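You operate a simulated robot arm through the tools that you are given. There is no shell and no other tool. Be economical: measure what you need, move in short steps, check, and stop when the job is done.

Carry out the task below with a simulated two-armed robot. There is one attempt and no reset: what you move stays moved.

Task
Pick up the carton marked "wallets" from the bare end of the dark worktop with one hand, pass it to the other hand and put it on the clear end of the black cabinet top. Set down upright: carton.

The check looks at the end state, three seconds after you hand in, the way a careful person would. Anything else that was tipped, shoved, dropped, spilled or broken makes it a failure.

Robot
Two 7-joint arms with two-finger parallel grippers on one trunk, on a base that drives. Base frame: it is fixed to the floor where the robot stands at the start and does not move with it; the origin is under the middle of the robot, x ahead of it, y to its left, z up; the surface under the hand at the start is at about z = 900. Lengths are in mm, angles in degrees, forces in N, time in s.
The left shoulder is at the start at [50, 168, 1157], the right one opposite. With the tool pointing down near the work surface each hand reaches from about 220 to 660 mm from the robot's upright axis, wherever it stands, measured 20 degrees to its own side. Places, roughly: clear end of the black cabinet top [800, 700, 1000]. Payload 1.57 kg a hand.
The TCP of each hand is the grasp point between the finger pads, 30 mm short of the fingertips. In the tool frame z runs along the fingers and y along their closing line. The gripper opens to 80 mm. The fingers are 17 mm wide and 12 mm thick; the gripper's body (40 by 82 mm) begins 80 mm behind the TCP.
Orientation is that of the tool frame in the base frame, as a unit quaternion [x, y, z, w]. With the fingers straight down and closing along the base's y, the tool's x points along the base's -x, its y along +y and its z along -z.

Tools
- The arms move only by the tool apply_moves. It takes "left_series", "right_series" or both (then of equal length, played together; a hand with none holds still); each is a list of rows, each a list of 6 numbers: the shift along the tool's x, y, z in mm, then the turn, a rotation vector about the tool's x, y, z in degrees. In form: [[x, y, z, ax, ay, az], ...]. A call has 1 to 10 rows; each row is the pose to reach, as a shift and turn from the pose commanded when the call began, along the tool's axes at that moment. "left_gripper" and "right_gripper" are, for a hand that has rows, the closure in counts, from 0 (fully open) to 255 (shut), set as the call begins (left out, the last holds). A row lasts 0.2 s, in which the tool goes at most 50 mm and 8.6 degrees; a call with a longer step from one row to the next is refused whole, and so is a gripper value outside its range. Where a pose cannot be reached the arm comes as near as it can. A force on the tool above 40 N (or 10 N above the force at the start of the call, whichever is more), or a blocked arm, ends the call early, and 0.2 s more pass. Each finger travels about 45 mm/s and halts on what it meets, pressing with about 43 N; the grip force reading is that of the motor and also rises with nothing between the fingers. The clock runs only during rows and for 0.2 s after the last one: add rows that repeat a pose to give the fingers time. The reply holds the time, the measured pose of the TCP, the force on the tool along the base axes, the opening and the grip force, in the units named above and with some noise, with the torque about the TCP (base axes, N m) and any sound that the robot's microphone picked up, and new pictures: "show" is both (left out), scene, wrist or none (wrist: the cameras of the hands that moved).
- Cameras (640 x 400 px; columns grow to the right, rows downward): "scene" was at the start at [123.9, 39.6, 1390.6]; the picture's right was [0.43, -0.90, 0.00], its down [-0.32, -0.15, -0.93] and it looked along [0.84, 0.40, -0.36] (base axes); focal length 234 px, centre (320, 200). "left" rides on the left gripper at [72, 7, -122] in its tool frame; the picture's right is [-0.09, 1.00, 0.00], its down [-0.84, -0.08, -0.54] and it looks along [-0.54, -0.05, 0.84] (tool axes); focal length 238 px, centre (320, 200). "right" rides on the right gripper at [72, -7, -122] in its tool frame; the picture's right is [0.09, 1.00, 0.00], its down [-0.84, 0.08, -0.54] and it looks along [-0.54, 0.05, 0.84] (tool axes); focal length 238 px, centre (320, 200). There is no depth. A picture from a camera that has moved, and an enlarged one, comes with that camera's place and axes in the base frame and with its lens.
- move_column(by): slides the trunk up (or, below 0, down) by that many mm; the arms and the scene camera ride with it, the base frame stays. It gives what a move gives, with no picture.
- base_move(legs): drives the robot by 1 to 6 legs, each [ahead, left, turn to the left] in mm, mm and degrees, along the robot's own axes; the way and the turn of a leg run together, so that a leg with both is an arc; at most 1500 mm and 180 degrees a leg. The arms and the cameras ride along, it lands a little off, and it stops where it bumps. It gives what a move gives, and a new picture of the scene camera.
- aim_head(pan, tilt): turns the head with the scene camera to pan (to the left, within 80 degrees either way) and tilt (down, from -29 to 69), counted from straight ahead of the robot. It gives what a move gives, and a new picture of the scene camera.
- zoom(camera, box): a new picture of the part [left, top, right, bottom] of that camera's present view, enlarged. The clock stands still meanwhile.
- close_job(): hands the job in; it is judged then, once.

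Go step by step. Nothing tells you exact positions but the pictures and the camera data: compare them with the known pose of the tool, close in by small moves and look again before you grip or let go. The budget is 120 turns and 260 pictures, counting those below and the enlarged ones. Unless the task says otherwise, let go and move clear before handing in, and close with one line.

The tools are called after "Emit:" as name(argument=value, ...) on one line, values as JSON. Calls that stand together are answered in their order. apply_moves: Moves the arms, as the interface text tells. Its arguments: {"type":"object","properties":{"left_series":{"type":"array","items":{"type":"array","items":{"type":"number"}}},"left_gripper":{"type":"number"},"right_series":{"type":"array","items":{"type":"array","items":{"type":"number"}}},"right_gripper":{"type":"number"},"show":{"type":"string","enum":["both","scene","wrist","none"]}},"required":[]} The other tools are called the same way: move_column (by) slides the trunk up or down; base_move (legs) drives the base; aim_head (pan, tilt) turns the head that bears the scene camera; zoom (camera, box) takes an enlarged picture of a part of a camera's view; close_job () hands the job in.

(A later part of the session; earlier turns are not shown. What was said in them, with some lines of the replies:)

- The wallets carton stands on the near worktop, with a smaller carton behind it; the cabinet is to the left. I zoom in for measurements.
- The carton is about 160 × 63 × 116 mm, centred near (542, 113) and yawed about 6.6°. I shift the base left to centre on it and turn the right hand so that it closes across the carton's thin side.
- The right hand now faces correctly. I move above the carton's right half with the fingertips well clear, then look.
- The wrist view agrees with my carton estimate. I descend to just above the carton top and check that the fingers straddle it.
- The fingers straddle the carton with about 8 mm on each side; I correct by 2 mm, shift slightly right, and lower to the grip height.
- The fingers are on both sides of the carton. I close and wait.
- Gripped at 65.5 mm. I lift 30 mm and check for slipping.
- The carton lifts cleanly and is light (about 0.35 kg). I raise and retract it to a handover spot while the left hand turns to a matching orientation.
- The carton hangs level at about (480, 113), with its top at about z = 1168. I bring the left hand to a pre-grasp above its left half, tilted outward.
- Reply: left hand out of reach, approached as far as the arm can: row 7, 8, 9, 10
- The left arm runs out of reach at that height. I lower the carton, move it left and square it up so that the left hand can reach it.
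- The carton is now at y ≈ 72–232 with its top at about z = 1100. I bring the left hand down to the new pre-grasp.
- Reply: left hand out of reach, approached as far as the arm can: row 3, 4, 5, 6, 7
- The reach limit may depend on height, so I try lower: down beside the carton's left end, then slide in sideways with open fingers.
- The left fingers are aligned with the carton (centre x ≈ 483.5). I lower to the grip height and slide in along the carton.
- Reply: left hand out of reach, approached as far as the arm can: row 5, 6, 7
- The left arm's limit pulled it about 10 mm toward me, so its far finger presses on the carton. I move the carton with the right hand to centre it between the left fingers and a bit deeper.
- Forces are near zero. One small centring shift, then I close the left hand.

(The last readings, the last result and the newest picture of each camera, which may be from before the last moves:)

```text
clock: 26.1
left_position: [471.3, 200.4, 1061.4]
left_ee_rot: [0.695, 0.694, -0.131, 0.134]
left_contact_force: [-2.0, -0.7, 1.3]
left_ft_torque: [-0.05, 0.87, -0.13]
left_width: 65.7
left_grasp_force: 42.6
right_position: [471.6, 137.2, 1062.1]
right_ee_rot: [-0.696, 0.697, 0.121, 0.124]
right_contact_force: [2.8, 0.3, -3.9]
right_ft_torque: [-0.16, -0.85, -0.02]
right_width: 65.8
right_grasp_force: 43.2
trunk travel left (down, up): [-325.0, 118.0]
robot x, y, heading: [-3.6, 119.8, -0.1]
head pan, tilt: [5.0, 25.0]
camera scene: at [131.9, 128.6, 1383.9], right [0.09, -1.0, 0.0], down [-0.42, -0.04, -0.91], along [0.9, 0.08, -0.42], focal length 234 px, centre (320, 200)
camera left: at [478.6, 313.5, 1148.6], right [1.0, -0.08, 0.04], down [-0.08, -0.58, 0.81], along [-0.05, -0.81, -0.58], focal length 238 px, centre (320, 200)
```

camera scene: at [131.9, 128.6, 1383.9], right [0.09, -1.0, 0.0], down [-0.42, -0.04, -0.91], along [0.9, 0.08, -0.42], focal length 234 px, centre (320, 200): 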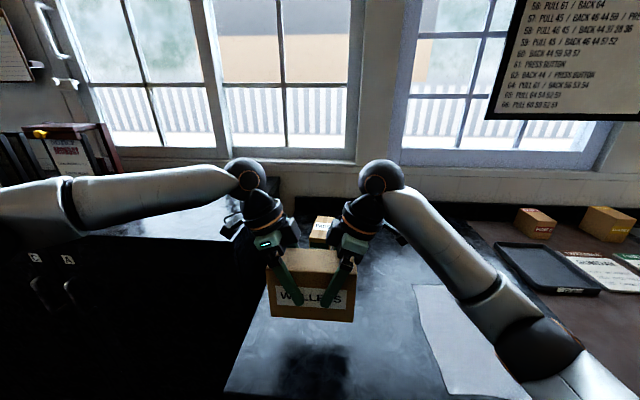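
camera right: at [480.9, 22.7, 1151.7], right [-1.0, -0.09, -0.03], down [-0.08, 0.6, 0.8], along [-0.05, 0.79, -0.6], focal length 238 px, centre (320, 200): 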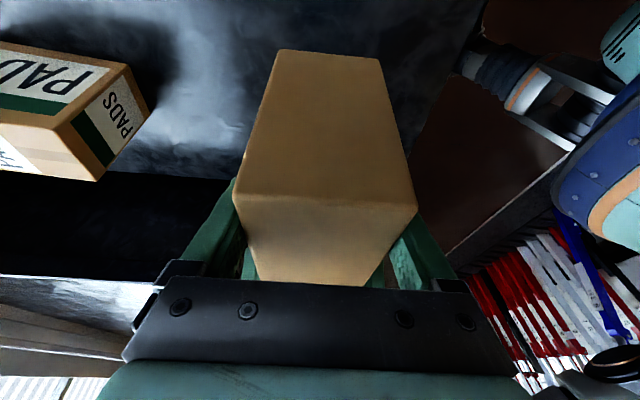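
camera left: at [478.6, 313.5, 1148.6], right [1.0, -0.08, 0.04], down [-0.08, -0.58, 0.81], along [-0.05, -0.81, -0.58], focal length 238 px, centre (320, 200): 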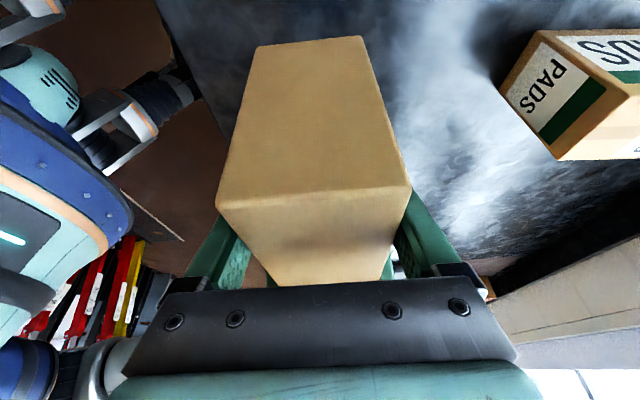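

Both hands hold the carton. I open the right hand and check that the left holds alone.

Emit:
apply_moves(right_series=[[0, 0, 0, 0, 0, 0], [0, 0, 0, 0, 0, 0], [0, 0, 0, 0, 0, 0]], right_gripper=0, show="both")

```text
clock: 26.9
left_position: [471.2, 201.8, 1060.8]
left_ee_rot: [0.695, 0.694, -0.131, 0.135]
left_contact_force: [-1.1, -1.1, 0.2]
left_ft_torque: [0.12, 0.01, 0.0]
left_width: 65.7
left_grasp_force: 42.6
right_position: [471.9, 138.0, 1059.8]
right_ee_rot: [0.696, -0.696, -0.123, -0.123]
right_contact_force: [0.1, 0.0, 0.1]
right_ft_torque: [0.04, -0.02, 0.01]
right_width: 80.0
right_grasp_force: 0.0
trunk travel left (down, up): [-325.0, 118.0]
robot x, y, heading: [1.4, 123.1, 0.2]
head pan, tilt: [5.0, 25.0]
camera scene: at [131.9, 128.6, 1383.9], right [0.09, -1.0, 0.0], down [-0.42, -0.04, -0.91], along [0.9, 0.08, -0.42], focal length 234 px, centre (320, 200)
camera right: at [478.1, 29.0, 1151.6], right [-1.0, -0.09, -0.03], down [-0.08, 0.6, 0.8], along [-0.05, 0.79, -0.6], focal length 238 px, centre (320, 200)
```

scene: 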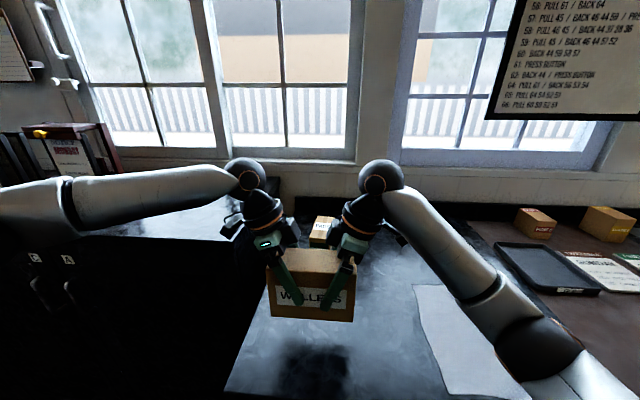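
right: 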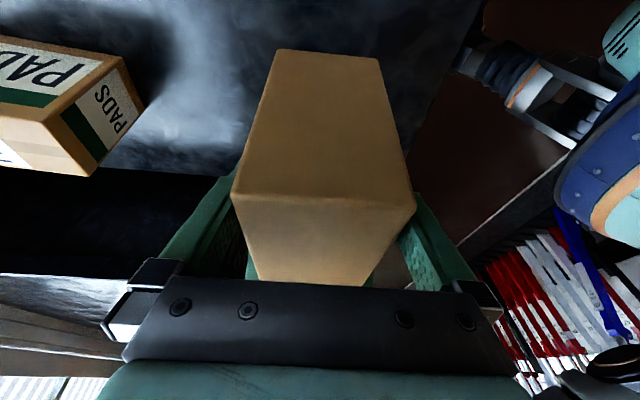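

The left hand holds it alone. I withdraw the right hand along its fingers and then off to the right.

Emit:
apply_moves(right_series=[[0, 0, -30, 0, 0, 0], [0, 0, -65, 0, 0, 0], [0, 0, -105, 0, 0, 0], [10, 0, -140, 0, 0, 0], [50, 10, -150, 0, 0, 0], [90, 25, -155, 0, 0, 0], [120, 45, -160, 0, 0, 0], [120, 45, -160, 0, 0, 0]], show="scene")

```text
clock: 28.7
left_position: [472.3, 202.3, 1060.9]
left_ee_rot: [0.695, 0.694, -0.132, 0.136]
left_contact_force: [0.0, -0.4, -0.2]
left_ft_torque: [0.16, 0.04, 0.04]
left_width: 65.9
left_grasp_force: 42.5
right_position: [424.1, -29.3, 1169.2]
right_ee_rot: [-0.696, 0.697, 0.122, 0.123]
right_contact_force: [-0.2, -0.6, 0.3]
right_ft_torque: [-0.03, -0.01, -0.04]
right_width: 80.0
right_grasp_force: 0.0
trunk travel left (down, up): [-325.0, 118.0]
robot x, y, heading: [4.0, 121.1, 0.2]
head pan, tilt: [5.0, 25.0]
camera scene: at [132.0, 128.9, 1383.9], right [0.09, -1.0, 0.0], down [-0.42, -0.04, -0.91], along [0.9, 0.08, -0.42], focal length 234 px, centre (320, 200)
```

scene: 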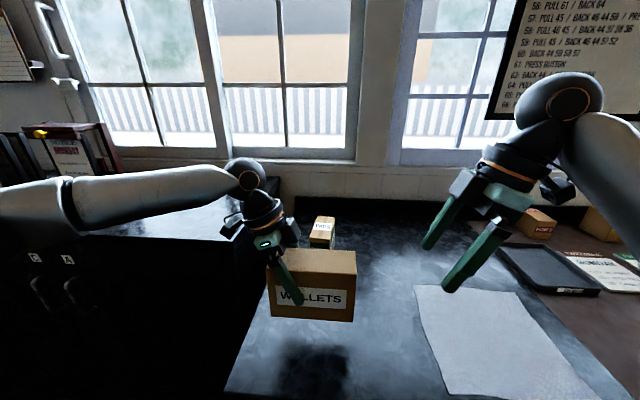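

The handover is done. I raise the trunk so that the carton clears the cabinet, and look left before driving.

Emit:
move_column(by=112)

Emit:
aim_head(pan=70, tilt=30)

```text
clock: 30.2
left_position: [471.9, 200.1, 1173.4]
left_ee_rot: [0.695, 0.694, -0.131, 0.135]
left_contact_force: [-0.7, 0.1, -3.1]
left_ft_torque: [0.1, 0.01, 0.01]
left_width: 66.0
left_grasp_force: 42.8
right_position: [424.6, -29.9, 1282.3]
right_ee_rot: [0.696, -0.696, -0.124, -0.122]
right_contact_force: [-0.1, 0.2, -0.3]
right_ft_torque: [0.02, 0.0, 0.02]
right_width: 80.2
right_grasp_force: 0.2
trunk travel left (down, up): [-437.0, 6.0]
robot x, y, heading: [-2.5, 118.0, -0.0]
head pan, tilt: [5.0, 25.0]
```

```text
clock: 31.5
left_position: [472.8, 201.0, 1173.0]
left_ee_rot: [0.695, 0.694, -0.131, 0.135]
left_contact_force: [1.0, -0.4, -2.4]
left_ft_torque: [0.1, 0.01, -0.02]
left_width: 65.6
left_grasp_force: 43.0
right_position: [425.2, -28.5, 1281.6]
right_ee_rot: [-0.696, 0.697, 0.123, 0.124]
right_contact_force: [-0.1, -0.2, -0.9]
right_ft_torque: [0.02, -0.02, 0.01]
right_width: 80.0
right_grasp_force: 0.0
trunk travel left (down, up): [-437.0, 6.0]
robot x, y, heading: [-1.5, 120.1, 0.3]
head pan, tilt: [70.0, 30.0]
camera scene: at [71.1, 205.6, 1487.9], right [0.94, -0.34, 0.0], down [-0.17, -0.47, -0.87], along [0.3, 0.81, -0.5], focal length 234 px, centre (320, 200)
```

scene: 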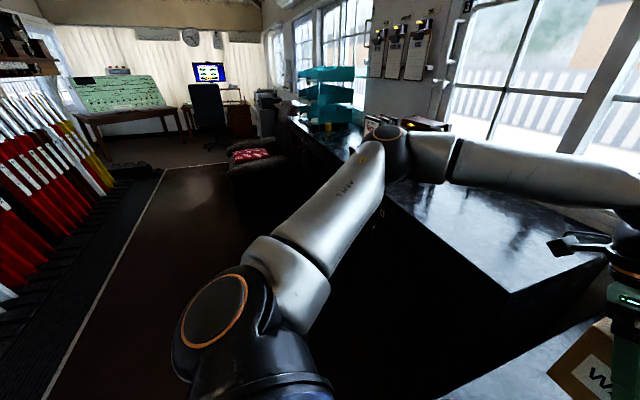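

The way to the left is clear. I drive left first, staying back from the cabinet, then survey its top.

Emit:
base_move(legs=[[0, 480, 0]])

Emit:
aim_head(pan=25, tilt=30)

```text
clock: 36.3
left_position: [470.4, 688.3, 1174.1]
left_ee_rot: [0.694, 0.695, -0.13, 0.135]
left_contact_force: [-0.3, -0.4, -2.9]
left_ft_torque: [0.1, -0.04, -0.05]
left_width: 65.8
left_grasp_force: 43.5
right_position: [423.7, 459.4, 1281.3]
right_ee_rot: [0.698, -0.695, -0.123, -0.123]
right_contact_force: [0.3, 0.4, 0.1]
right_ft_torque: [0.01, -0.01, -0.01]
right_width: 79.9
right_grasp_force: 0.1
trunk travel left (down, up): [-437.0, 6.0]
robot x, y, heading: [-2.2, 609.2, 0.4]
head pan, tilt: [70.0, 30.0]
camera scene: at [69.5, 692.3, 1487.9], right [0.94, -0.34, 0.0], down [-0.17, -0.47, -0.87], along [0.29, 0.81, -0.5], focal length 234 px, centre (320, 200)
```

scene: 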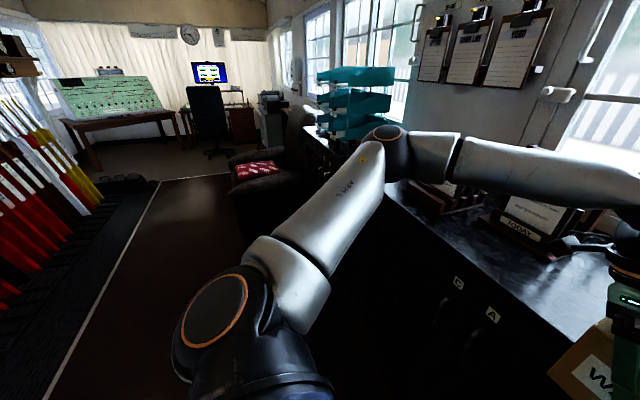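

```text
clock: 37.4
left_position: [470.9, 689.5, 1173.1]
left_ee_rot: [0.693, 0.695, -0.13, 0.136]
left_contact_force: [-0.3, -0.2, -4.6]
left_ft_torque: [0.08, -0.02, 0.0]
left_width: 65.9
left_grasp_force: 42.9
right_position: [425.2, 458.4, 1282.1]
right_ee_rot: [0.697, -0.696, -0.123, -0.122]
right_contact_force: [-0.6, 0.2, -0.2]
right_ft_torque: [0.02, 0.0, -0.01]
right_width: 80.0
right_grasp_force: 0.1
trunk travel left (down, up): [-437.0, 6.0]
robot x, y, heading: [-2.9, 608.6, 0.2]
head pan, tilt: [25.0, 30.0]
camera scene: at [120.8, 645.7, 1487.9], right [0.43, -0.9, 0.0], down [-0.45, -0.21, -0.87], along [0.78, 0.37, -0.5], focal length 234 px, centre (320, 200)
```

scene: 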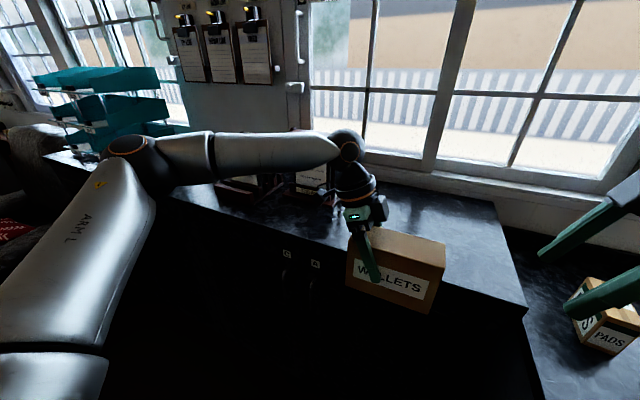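

The rack sits at y > 950 and x > 800, and the arm's path stays clear of it. I drive ahead 300 mm with a slight shift left.

Emit:
base_move(legs=[[150, 20, 0], [150, 0, 0]])

Emit:
zoom(camera="left", box=[0, 0, 640, 400])

```text
clock: 39.8
left_position: [762.8, 709.2, 1171.7]
left_ee_rot: [0.693, 0.696, -0.131, 0.135]
left_contact_force: [0.6, -0.1, -3.4]
left_ft_torque: [0.1, 0.02, -0.01]
left_width: 65.6
left_grasp_force: 42.6
right_position: [716.2, 479.6, 1280.8]
right_ee_rot: [0.698, -0.695, -0.123, -0.122]
right_contact_force: [0.5, -0.2, -0.5]
right_ft_torque: [0.02, 0.0, 0.02]
right_width: 80.1
right_grasp_force: 0.0
trunk travel left (down, up): [-437.0, 6.0]
robot x, y, heading: [294.7, 626.5, 0.4]
head pan, tilt: [25.0, 30.0]
camera scene: at [414.0, 666.5, 1487.8], right [0.43, -0.9, 0.0], down [-0.45, -0.21, -0.87], along [0.78, 0.37, -0.5], focal length 234 px, centre (320, 200)
```

scene: 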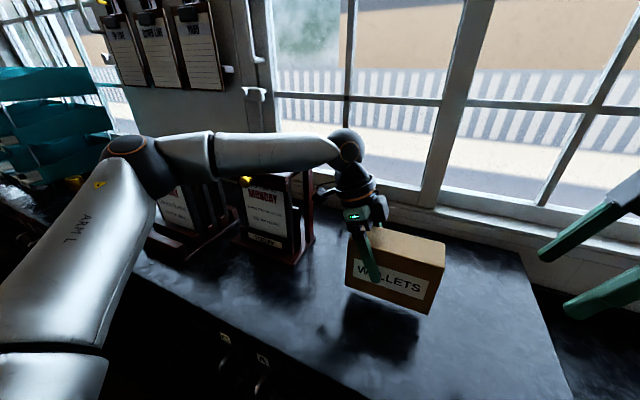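

```text
1.00 times, centred on (320, 200) of left (not enlarged: the box is as wide or as high as the picture)
camera zoom: at [769.9, 822.6, 1260.2], right [1.0, -0.08, 0.04], down [-0.08, -0.58, 0.81], along [-0.04, -0.81, -0.58], focal length 238 px, centre (320, 200)
```

zoom: 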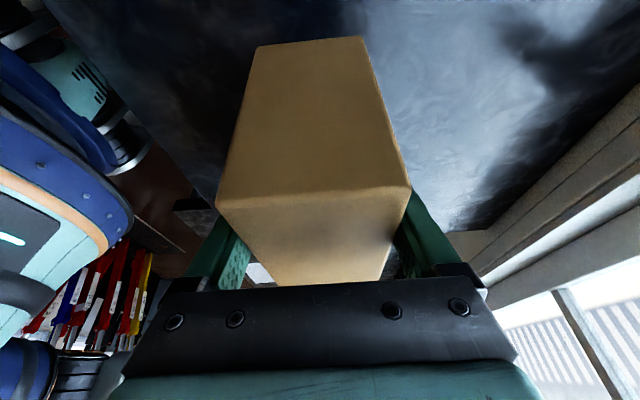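

There's ample room in front of the base. I nudge it forward and left to centre on the target, then lower with the trunk, stopping short of contact.

Emit:
base_move(legs=[[40, 18, 0]])

Emit:
move_column(by=-70)

Emit:
aim_head(pan=15, tilt=35)

Emit:
zoom(camera="scene", box=[220, 120, 480, 340])

```text
clock: 40.6
left_position: [793.5, 726.8, 1170.9]
left_ee_rot: [0.694, 0.695, -0.132, 0.134]
left_contact_force: [0.3, 0.6, -3.4]
left_ft_torque: [0.07, 0.02, 0.01]
left_width: 65.7
left_grasp_force: 42.8
right_position: [747.0, 496.0, 1281.3]
right_ee_rot: [0.697, -0.696, -0.123, -0.121]
right_contact_force: [0.5, -0.5, -0.7]
right_ft_torque: [-0.01, 0.05, 0.0]
right_width: 79.9
right_grasp_force: 0.0
trunk travel left (down, up): [-437.0, 6.0]
robot x, y, heading: [317.1, 647.8, 0.0]
head pan, tilt: [25.0, 30.0]
camera scene: at [444.4, 684.3, 1487.4], right [0.42, -0.91, 0.0], down [-0.46, -0.21, -0.86], along [0.78, 0.37, -0.5], focal length 234 px, centre (320, 200)
```

scene: 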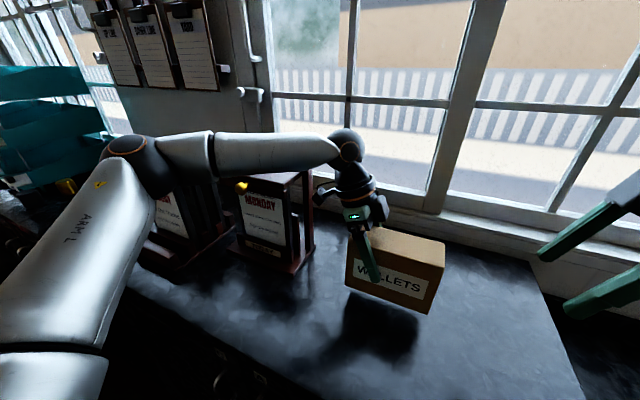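

```text
clock: 41.5
left_position: [792.2, 722.2, 1122.5]
left_ee_rot: [0.692, 0.694, -0.132, 0.148]
left_contact_force: [-5.6, 0.6, 13.8]
left_ft_torque: [1.04, 0.93, 0.19]
left_width: 65.9
left_grasp_force: 42.6
right_position: [743.9, 495.1, 1218.6]
right_ee_rot: [-0.696, 0.696, 0.123, 0.123]
right_contact_force: [0.6, -0.1, -0.3]
right_ft_torque: [0.04, 0.04, 0.0]
right_width: 80.1
right_grasp_force: 0.2
trunk travel left (down, up): [-374.0, 69.0]
robot x, y, heading: [319.7, 644.7, -0.2]
head pan, tilt: [25.0, 30.0]
stopped: the force on the tool passed its limit at 61 N (the readings are from after the stop); the commanded pose is now the measured one
```

```text
clock: 42.3
left_position: [791.8, 722.5, 1121.4]
left_ee_rot: [0.693, 0.693, -0.131, 0.15]
left_contact_force: [-1.6, 0.8, 17.7]
left_ft_torque: [0.61, 0.75, -0.11]
left_width: 66.1
left_grasp_force: 42.8
right_position: [741.7, 494.1, 1218.9]
right_ee_rot: [0.697, -0.696, -0.122, -0.123]
right_contact_force: [0.1, 0.0, -0.6]
right_ft_torque: [0.02, 0.03, 0.05]
right_width: 79.8
right_grasp_force: 0.1
trunk travel left (down, up): [-374.0, 69.0]
robot x, y, heading: [319.3, 644.3, -0.4]
head pan, tilt: [15.0, 35.0]
camera scene: at [442.4, 667.0, 1417.2], right [0.26, -0.97, 0.0], down [-0.55, -0.15, -0.82], along [0.79, 0.21, -0.57], focal length 234 px, centre (320, 200)
```

scene: 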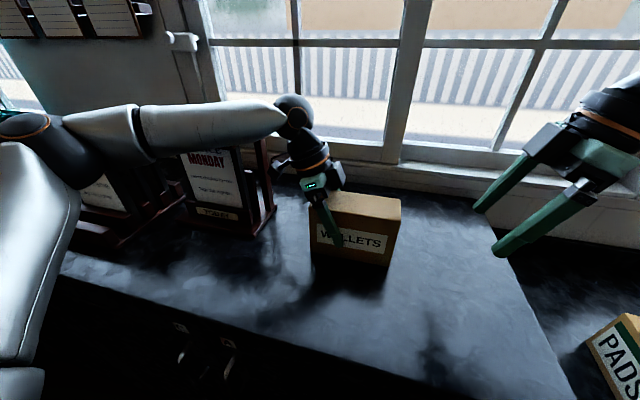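

```text
1.82 times, centred on (350, 230) of scene
camera zoom: at [442.4, 667.0, 1417.2], right [0.26, -0.97, 0.0], down [-0.55, -0.15, -0.82], along [0.79, 0.21, -0.57], focal length 424 px, centre (266, 146)
```

zoom: 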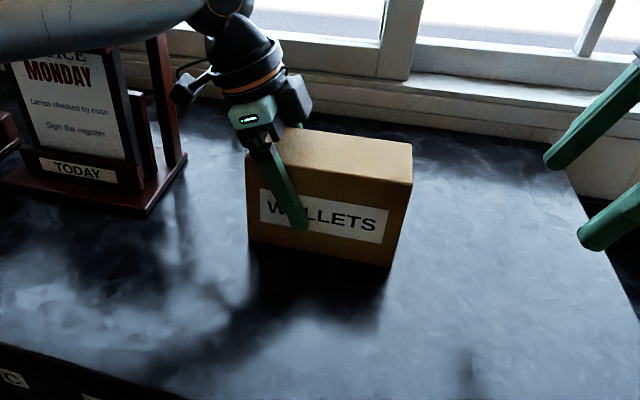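

The descent stopped on contact earlier than I expected. I look closely at what is touching before I do anything else.

Emit:
zoom(camera="left", box=[120, 0, 560, 300])

Emit:
zoom(camera="scene", box=[290, 170, 420, 290])

Emit:
zoom(camera="scene", box=[0, 60, 330, 280])

```text
1.33 times, centred on (340, 150) of left
camera zoom: at [797.3, 836.4, 1206.8], right [0.99, -0.08, 0.06], down [-0.1, -0.56, 0.82], along [-0.03, -0.82, -0.57], focal length 318 px, centre (293, 267)
```

zoom: 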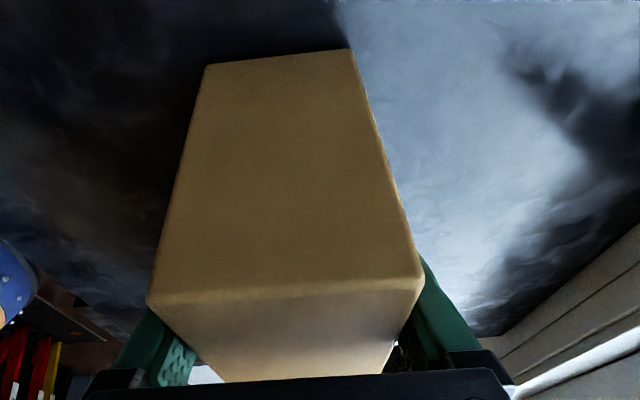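

```text
3.33 times, centred on (355, 230) of scene
camera zoom: at [442.4, 667.0, 1417.2], right [0.26, -0.97, 0.0], down [-0.55, -0.15, -0.82], along [0.79, 0.21, -0.57], focal length 778 px, centre (203, 100)
```

zoom: 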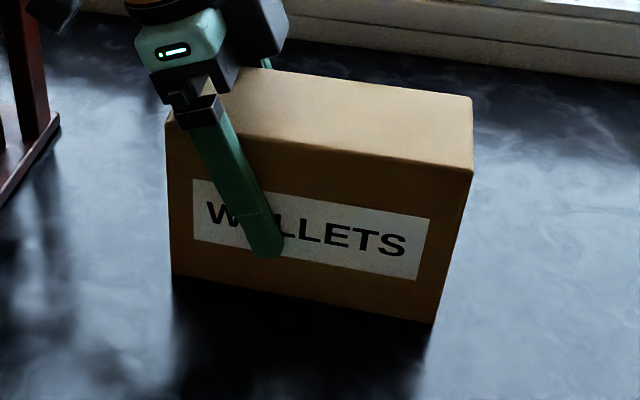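

```text
1.82 times, centred on (165, 170) of scene
camera zoom: at [442.4, 667.0, 1417.2], right [0.26, -0.97, 0.0], down [-0.55, -0.15, -0.82], along [0.79, 0.21, -0.57], focal length 424 px, centre (602, 254)
```

zoom: 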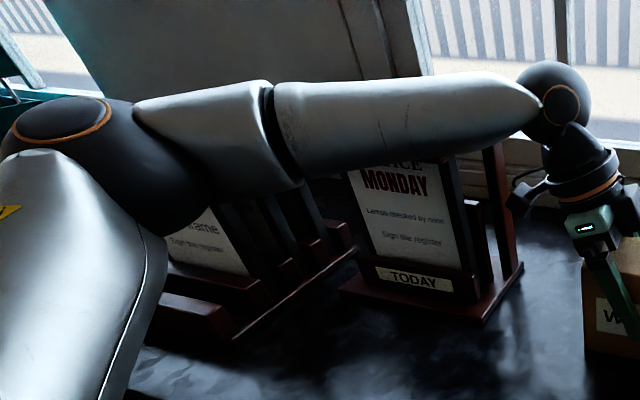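

Triangulating the cabinet edge puts its top at z ≈ 1043, not 1000, so the carton is simply standing on the surface, with its right end perhaps a couple of mm high. I level it slightly and check the loads.

Emit:
apply_moves(left_series=[[-0.4, 0, -1, 0, 0.7, 0], [-0.4, 0, -1, 0, 1.4, 0], [-0.4, 0, -1, 0, 1.4, 0]])

Emit:
zoom(camera="scene", box=[290, 170, 420, 290])

```text
clock: 43.1
left_position: [791.6, 724.3, 1119.7]
left_ee_rot: [0.694, 0.695, -0.123, 0.141]
left_contact_force: [2.2, -3.3, 7.4]
left_ft_torque: [-1.43, 0.15, 0.34]
left_width: 65.9
left_grasp_force: 43.1
right_position: [744.3, 495.4, 1217.6]
right_ee_rot: [-0.696, 0.697, 0.123, 0.124]
right_contact_force: [0.0, 0.1, -0.4]
right_ft_torque: [-0.02, -0.02, 0.01]
right_width: 79.9
right_grasp_force: 0.0
trunk travel left (down, up): [-374.0, 69.0]
robot x, y, heading: [317.7, 645.7, 0.1]
head pan, tilt: [15.0, 35.0]
camera scene: at [443.7, 666.8, 1416.9], right [0.26, -0.97, 0.0], down [-0.55, -0.15, -0.82], along [0.79, 0.21, -0.57], focal length 234 px, centre (320, 200)
camera left: at [796.5, 835.9, 1209.2], right [1.0, -0.08, 0.06], down [-0.09, -0.58, 0.81], along [-0.03, -0.81, -0.59], focal length 238 px, centre (320, 200)
```

scene: 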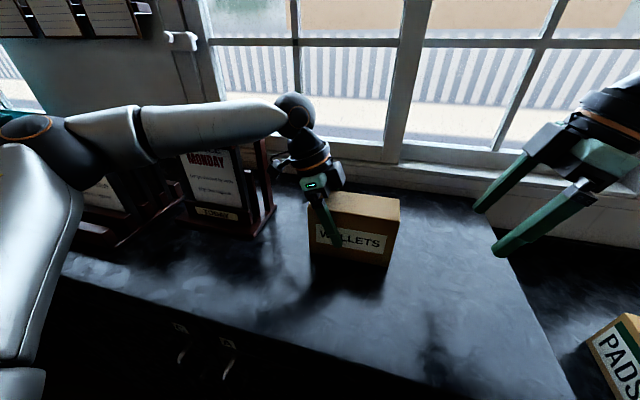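
left: 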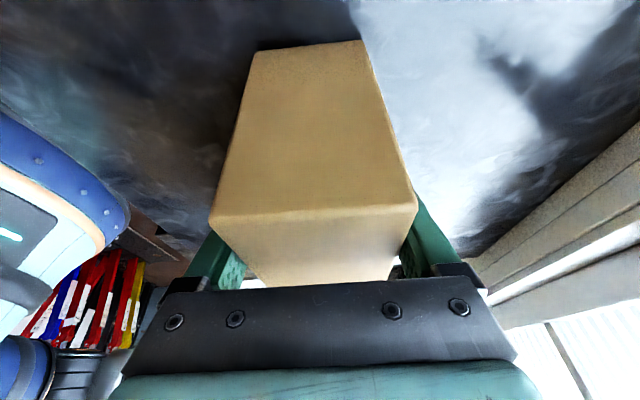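

```text
3.33 times, centred on (355, 230) of scene
camera zoom: at [443.7, 666.8, 1416.9], right [0.26, -0.97, 0.0], down [-0.55, -0.15, -0.82], along [0.79, 0.21, -0.57], focal length 778 px, centre (203, 100)
```

zoom: 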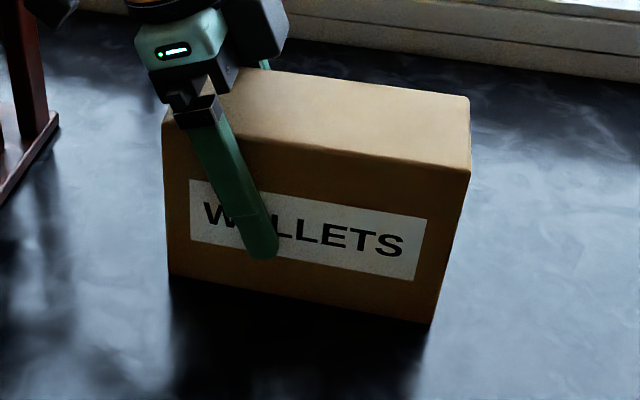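

The contact load has moved to the right end, so the carton stands essentially flat. I ease half of that back and release.

Emit:
apply_moves(left_series=[[0, 0, 0, 0, -0.6, 0], [0, 0, 0, 0, -0.6, 0]], show="none")

Emit:
apply_moves(left_series=[[0, 0, 0, 0, 0, 0], [0, 0, 0, 0, 0, 0], [0, 0, 0, 0, 0, 0], [0, 0, 0, 0, 0, 0]], left_gripper=0)

Emit:
zoom(camera="scene", box=[290, 170, 420, 290])

```text
clock: 43.7
left_position: [789.9, 724.1, 1121.6]
left_ee_rot: [0.694, 0.695, -0.125, 0.142]
left_contact_force: [-0.6, 3.9, 13.1]
left_ft_torque: [1.2, 0.55, -0.13]
left_width: 65.9
left_grasp_force: 42.8
right_position: [743.1, 495.7, 1219.9]
right_ee_rot: [0.697, -0.696, -0.123, -0.123]
right_contact_force: [0.1, 0.5, 0.0]
right_ft_torque: [-0.03, 0.0, 0.01]
right_width: 80.0
right_grasp_force: 0.1
trunk travel left (down, up): [-374.0, 69.0]
robot x, y, heading: [319.5, 643.7, -0.2]
head pan, tilt: [15.0, 35.0]
```

```text
clock: 44.7
left_position: [792.0, 723.7, 1120.9]
left_ee_rot: [0.694, 0.695, -0.127, 0.143]
left_contact_force: [0.6, -0.7, -0.5]
left_ft_torque: [-0.02, -0.02, 0.03]
left_width: 80.1
left_grasp_force: 0.1
right_position: [743.8, 495.3, 1217.0]
right_ee_rot: [0.697, -0.696, -0.123, -0.122]
right_contact_force: [-0.2, 0.6, -0.2]
right_ft_torque: [-0.02, -0.02, 0.0]
right_width: 79.8
right_grasp_force: 0.1
trunk travel left (down, up): [-374.0, 69.0]
robot x, y, heading: [321.0, 646.1, 0.1]
head pan, tilt: [15.0, 35.0]
camera scene: at [444.1, 667.3, 1416.8], right [0.26, -0.97, 0.0], down [-0.55, -0.15, -0.82], along [0.79, 0.21, -0.57], focal length 234 px, centre (320, 200)
camera left: at [797.7, 836.1, 1207.8], right [1.0, -0.08, 0.06], down [-0.09, -0.57, 0.81], along [-0.03, -0.82, -0.58], focal length 238 px, centre (320, 200)
```

scene: 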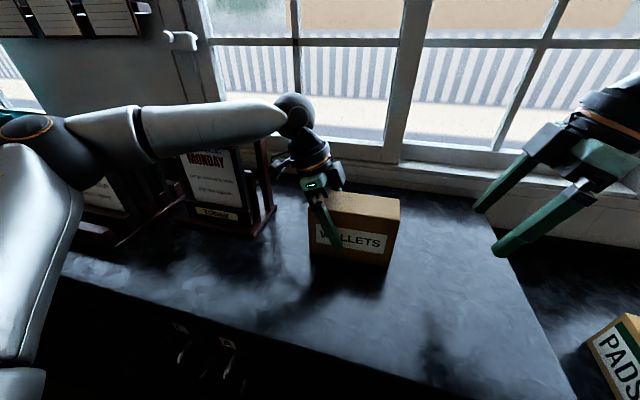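
left: 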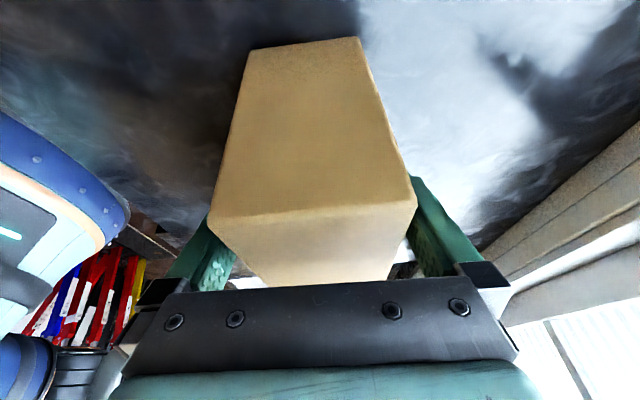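

```text
3.33 times, centred on (355, 230) of scene
camera zoom: at [444.1, 667.3, 1416.8], right [0.26, -0.97, 0.0], down [-0.55, -0.15, -0.82], along [0.79, 0.21, -0.57], focal length 778 px, centre (203, 100)
```

zoom: 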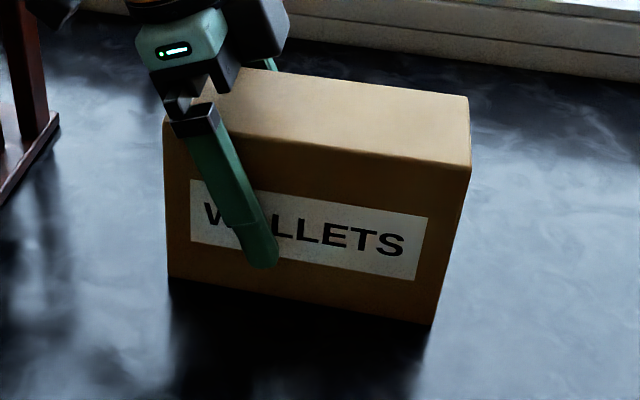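

The carton stands upright and free, with clearance on both sides. I raise the trunk straight up to draw the fingers off.

Emit:
move_column(by=67)

Emit:
apply_moves(left_series=[[-3, 0, -9, 0, 0, 0], [-6, 0, -18, 0, 0, 0], [-6, 0, -18, 0, 0, 0]])

```text
clock: 45.7
left_position: [792.2, 723.1, 1187.4]
left_ee_rot: [0.694, 0.694, -0.127, 0.143]
left_contact_force: [-0.9, 0.3, -0.1]
left_ft_torque: [0.0, -0.04, -0.03]
left_width: 80.2
left_grasp_force: 0.1
right_position: [743.9, 495.4, 1284.4]
right_ee_rot: [-0.696, 0.696, 0.123, 0.122]
right_contact_force: [-0.2, 0.9, 0.3]
right_ft_torque: [0.0, 0.03, 0.03]
right_width: 79.9
right_grasp_force: 0.1
trunk travel left (down, up): [-441.0, 2.0]
robot x, y, heading: [324.5, 647.1, -0.0]
head pan, tilt: [15.0, 35.0]
```

```text
clock: 46.5
left_position: [794.2, 725.4, 1206.5]
left_ee_rot: [0.693, 0.695, -0.126, 0.145]
left_contact_force: [0.3, -0.4, -1.0]
left_ft_torque: [0.01, -0.02, 0.03]
left_width: 80.1
left_grasp_force: 0.0
right_position: [743.9, 494.7, 1284.5]
right_ee_rot: [0.697, -0.696, -0.123, -0.123]
right_contact_force: [-0.2, -0.1, 0.7]
right_ft_torque: [-0.01, 0.01, 0.02]
right_width: 80.1
right_grasp_force: 0.0
trunk travel left (down, up): [-441.0, 2.0]
robot x, y, heading: [321.9, 641.4, 0.2]
head pan, tilt: [15.0, 35.0]
camera scene: at [444.1, 667.3, 1483.9], right [0.26, -0.97, 0.0], down [-0.55, -0.15, -0.82], along [0.79, 0.21, -0.57], focal length 234 px, centre (320, 200)
camera left: at [798.4, 838.3, 1293.4], right [1.0, -0.08, 0.06], down [-0.09, -0.57, 0.81], along [-0.03, -0.82, -0.58], focal length 238 px, centre (320, 200)
```

scene: 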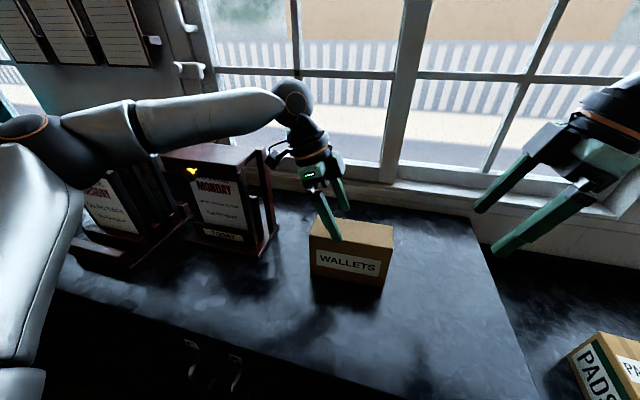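
left: 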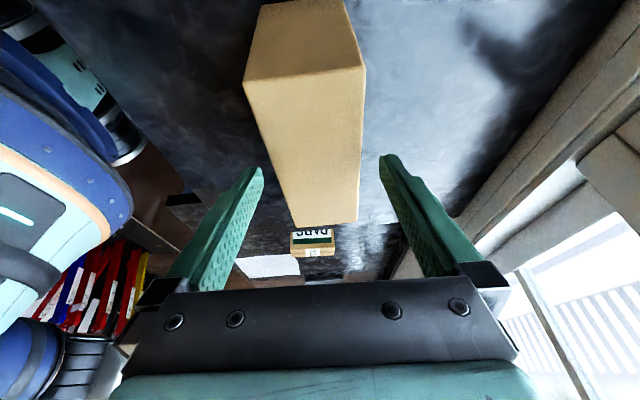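

The fingers are above the carton. I raise a bit more, then back the base away so both arms are clear.

Emit:
apply_moves(left_series=[[-5, 0, -14, 0, 0, 0], [-10, 0, -28, 0, 0, 0], [-10, 0, -28, 0, 0, 0]], show="none")

Emit:
base_move(legs=[[-250, 0, 0]])

Emit:
zoom(camera="scene", box=[200, 100, 460, 300])

```text
clock: 47.3
left_position: [791.5, 729.5, 1234.5]
left_ee_rot: [0.694, 0.694, -0.127, 0.145]
left_contact_force: [0.3, -0.4, 0.1]
left_ft_torque: [0.01, 0.03, 0.0]
left_width: 80.0
left_grasp_force: 0.0
left hand out of reach, approached as far as the arm can: row 2, 3
right_position: [744.2, 495.6, 1285.6]
right_ee_rot: [-0.696, 0.697, 0.123, 0.123]
right_contact_force: [-0.5, -0.1, -0.1]
right_ft_torque: [0.0, 0.0, 0.01]
right_width: 80.0
right_grasp_force: 0.1
trunk travel left (down, up): [-441.0, 2.0]
robot x, y, heading: [317.2, 645.4, 0.3]
head pan, tilt: [15.0, 35.0]
```

```text
clock: 49.1
left_position: [544.2, 727.4, 1235.8]
left_ee_rot: [0.695, 0.693, -0.127, 0.145]
left_contact_force: [0.4, 0.0, -0.2]
left_ft_torque: [0.02, 0.0, 0.01]
left_width: 79.8
left_grasp_force: 0.1
right_position: [495.8, 493.7, 1286.0]
right_ee_rot: [-0.695, 0.698, 0.121, 0.123]
right_contact_force: [-1.2, 0.7, 0.6]
right_ft_torque: [-0.02, -0.06, -0.02]
right_width: 79.9
right_grasp_force: 0.0
trunk travel left (down, up): [-441.0, 2.0]
robot x, y, heading: [72.0, 647.4, -0.1]
head pan, tilt: [15.0, 35.0]
camera scene: at [196.8, 667.2, 1483.9], right [0.25, -0.97, 0.0], down [-0.55, -0.15, -0.82], along [0.79, 0.21, -0.57], focal length 234 px, centre (320, 200)
```

scene: 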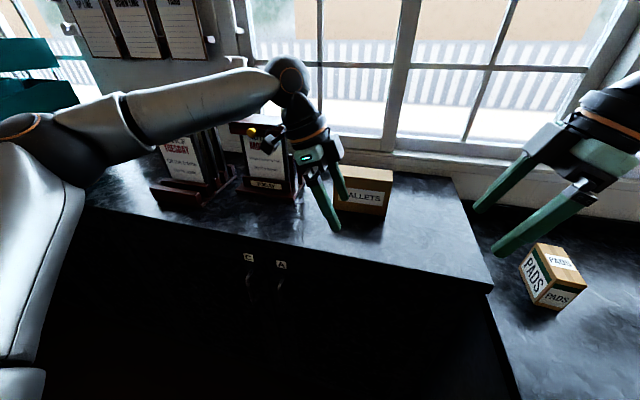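

```text
2.00 times, centred on (330, 200) of scene
camera zoom: at [196.8, 667.2, 1483.9], right [0.25, -0.97, 0.0], down [-0.55, -0.15, -0.82], along [0.79, 0.21, -0.57], focal length 467 px, centre (300, 200)
```

zoom: 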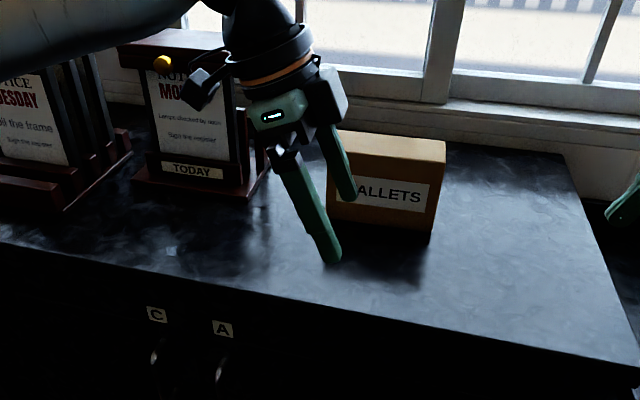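

The carton stands upright on the clear end of the black cabinet, both hands are empty and clear, and nothing else was disturbed.

Emit:
close_job()

```text
The job is handed in.
```

The "wallets" carton was picked up with the right hand, passed to the left in mid-air, and now stands upright on the clear end of the black cabinet top, with both hands clear and nothing else seen disturbed.
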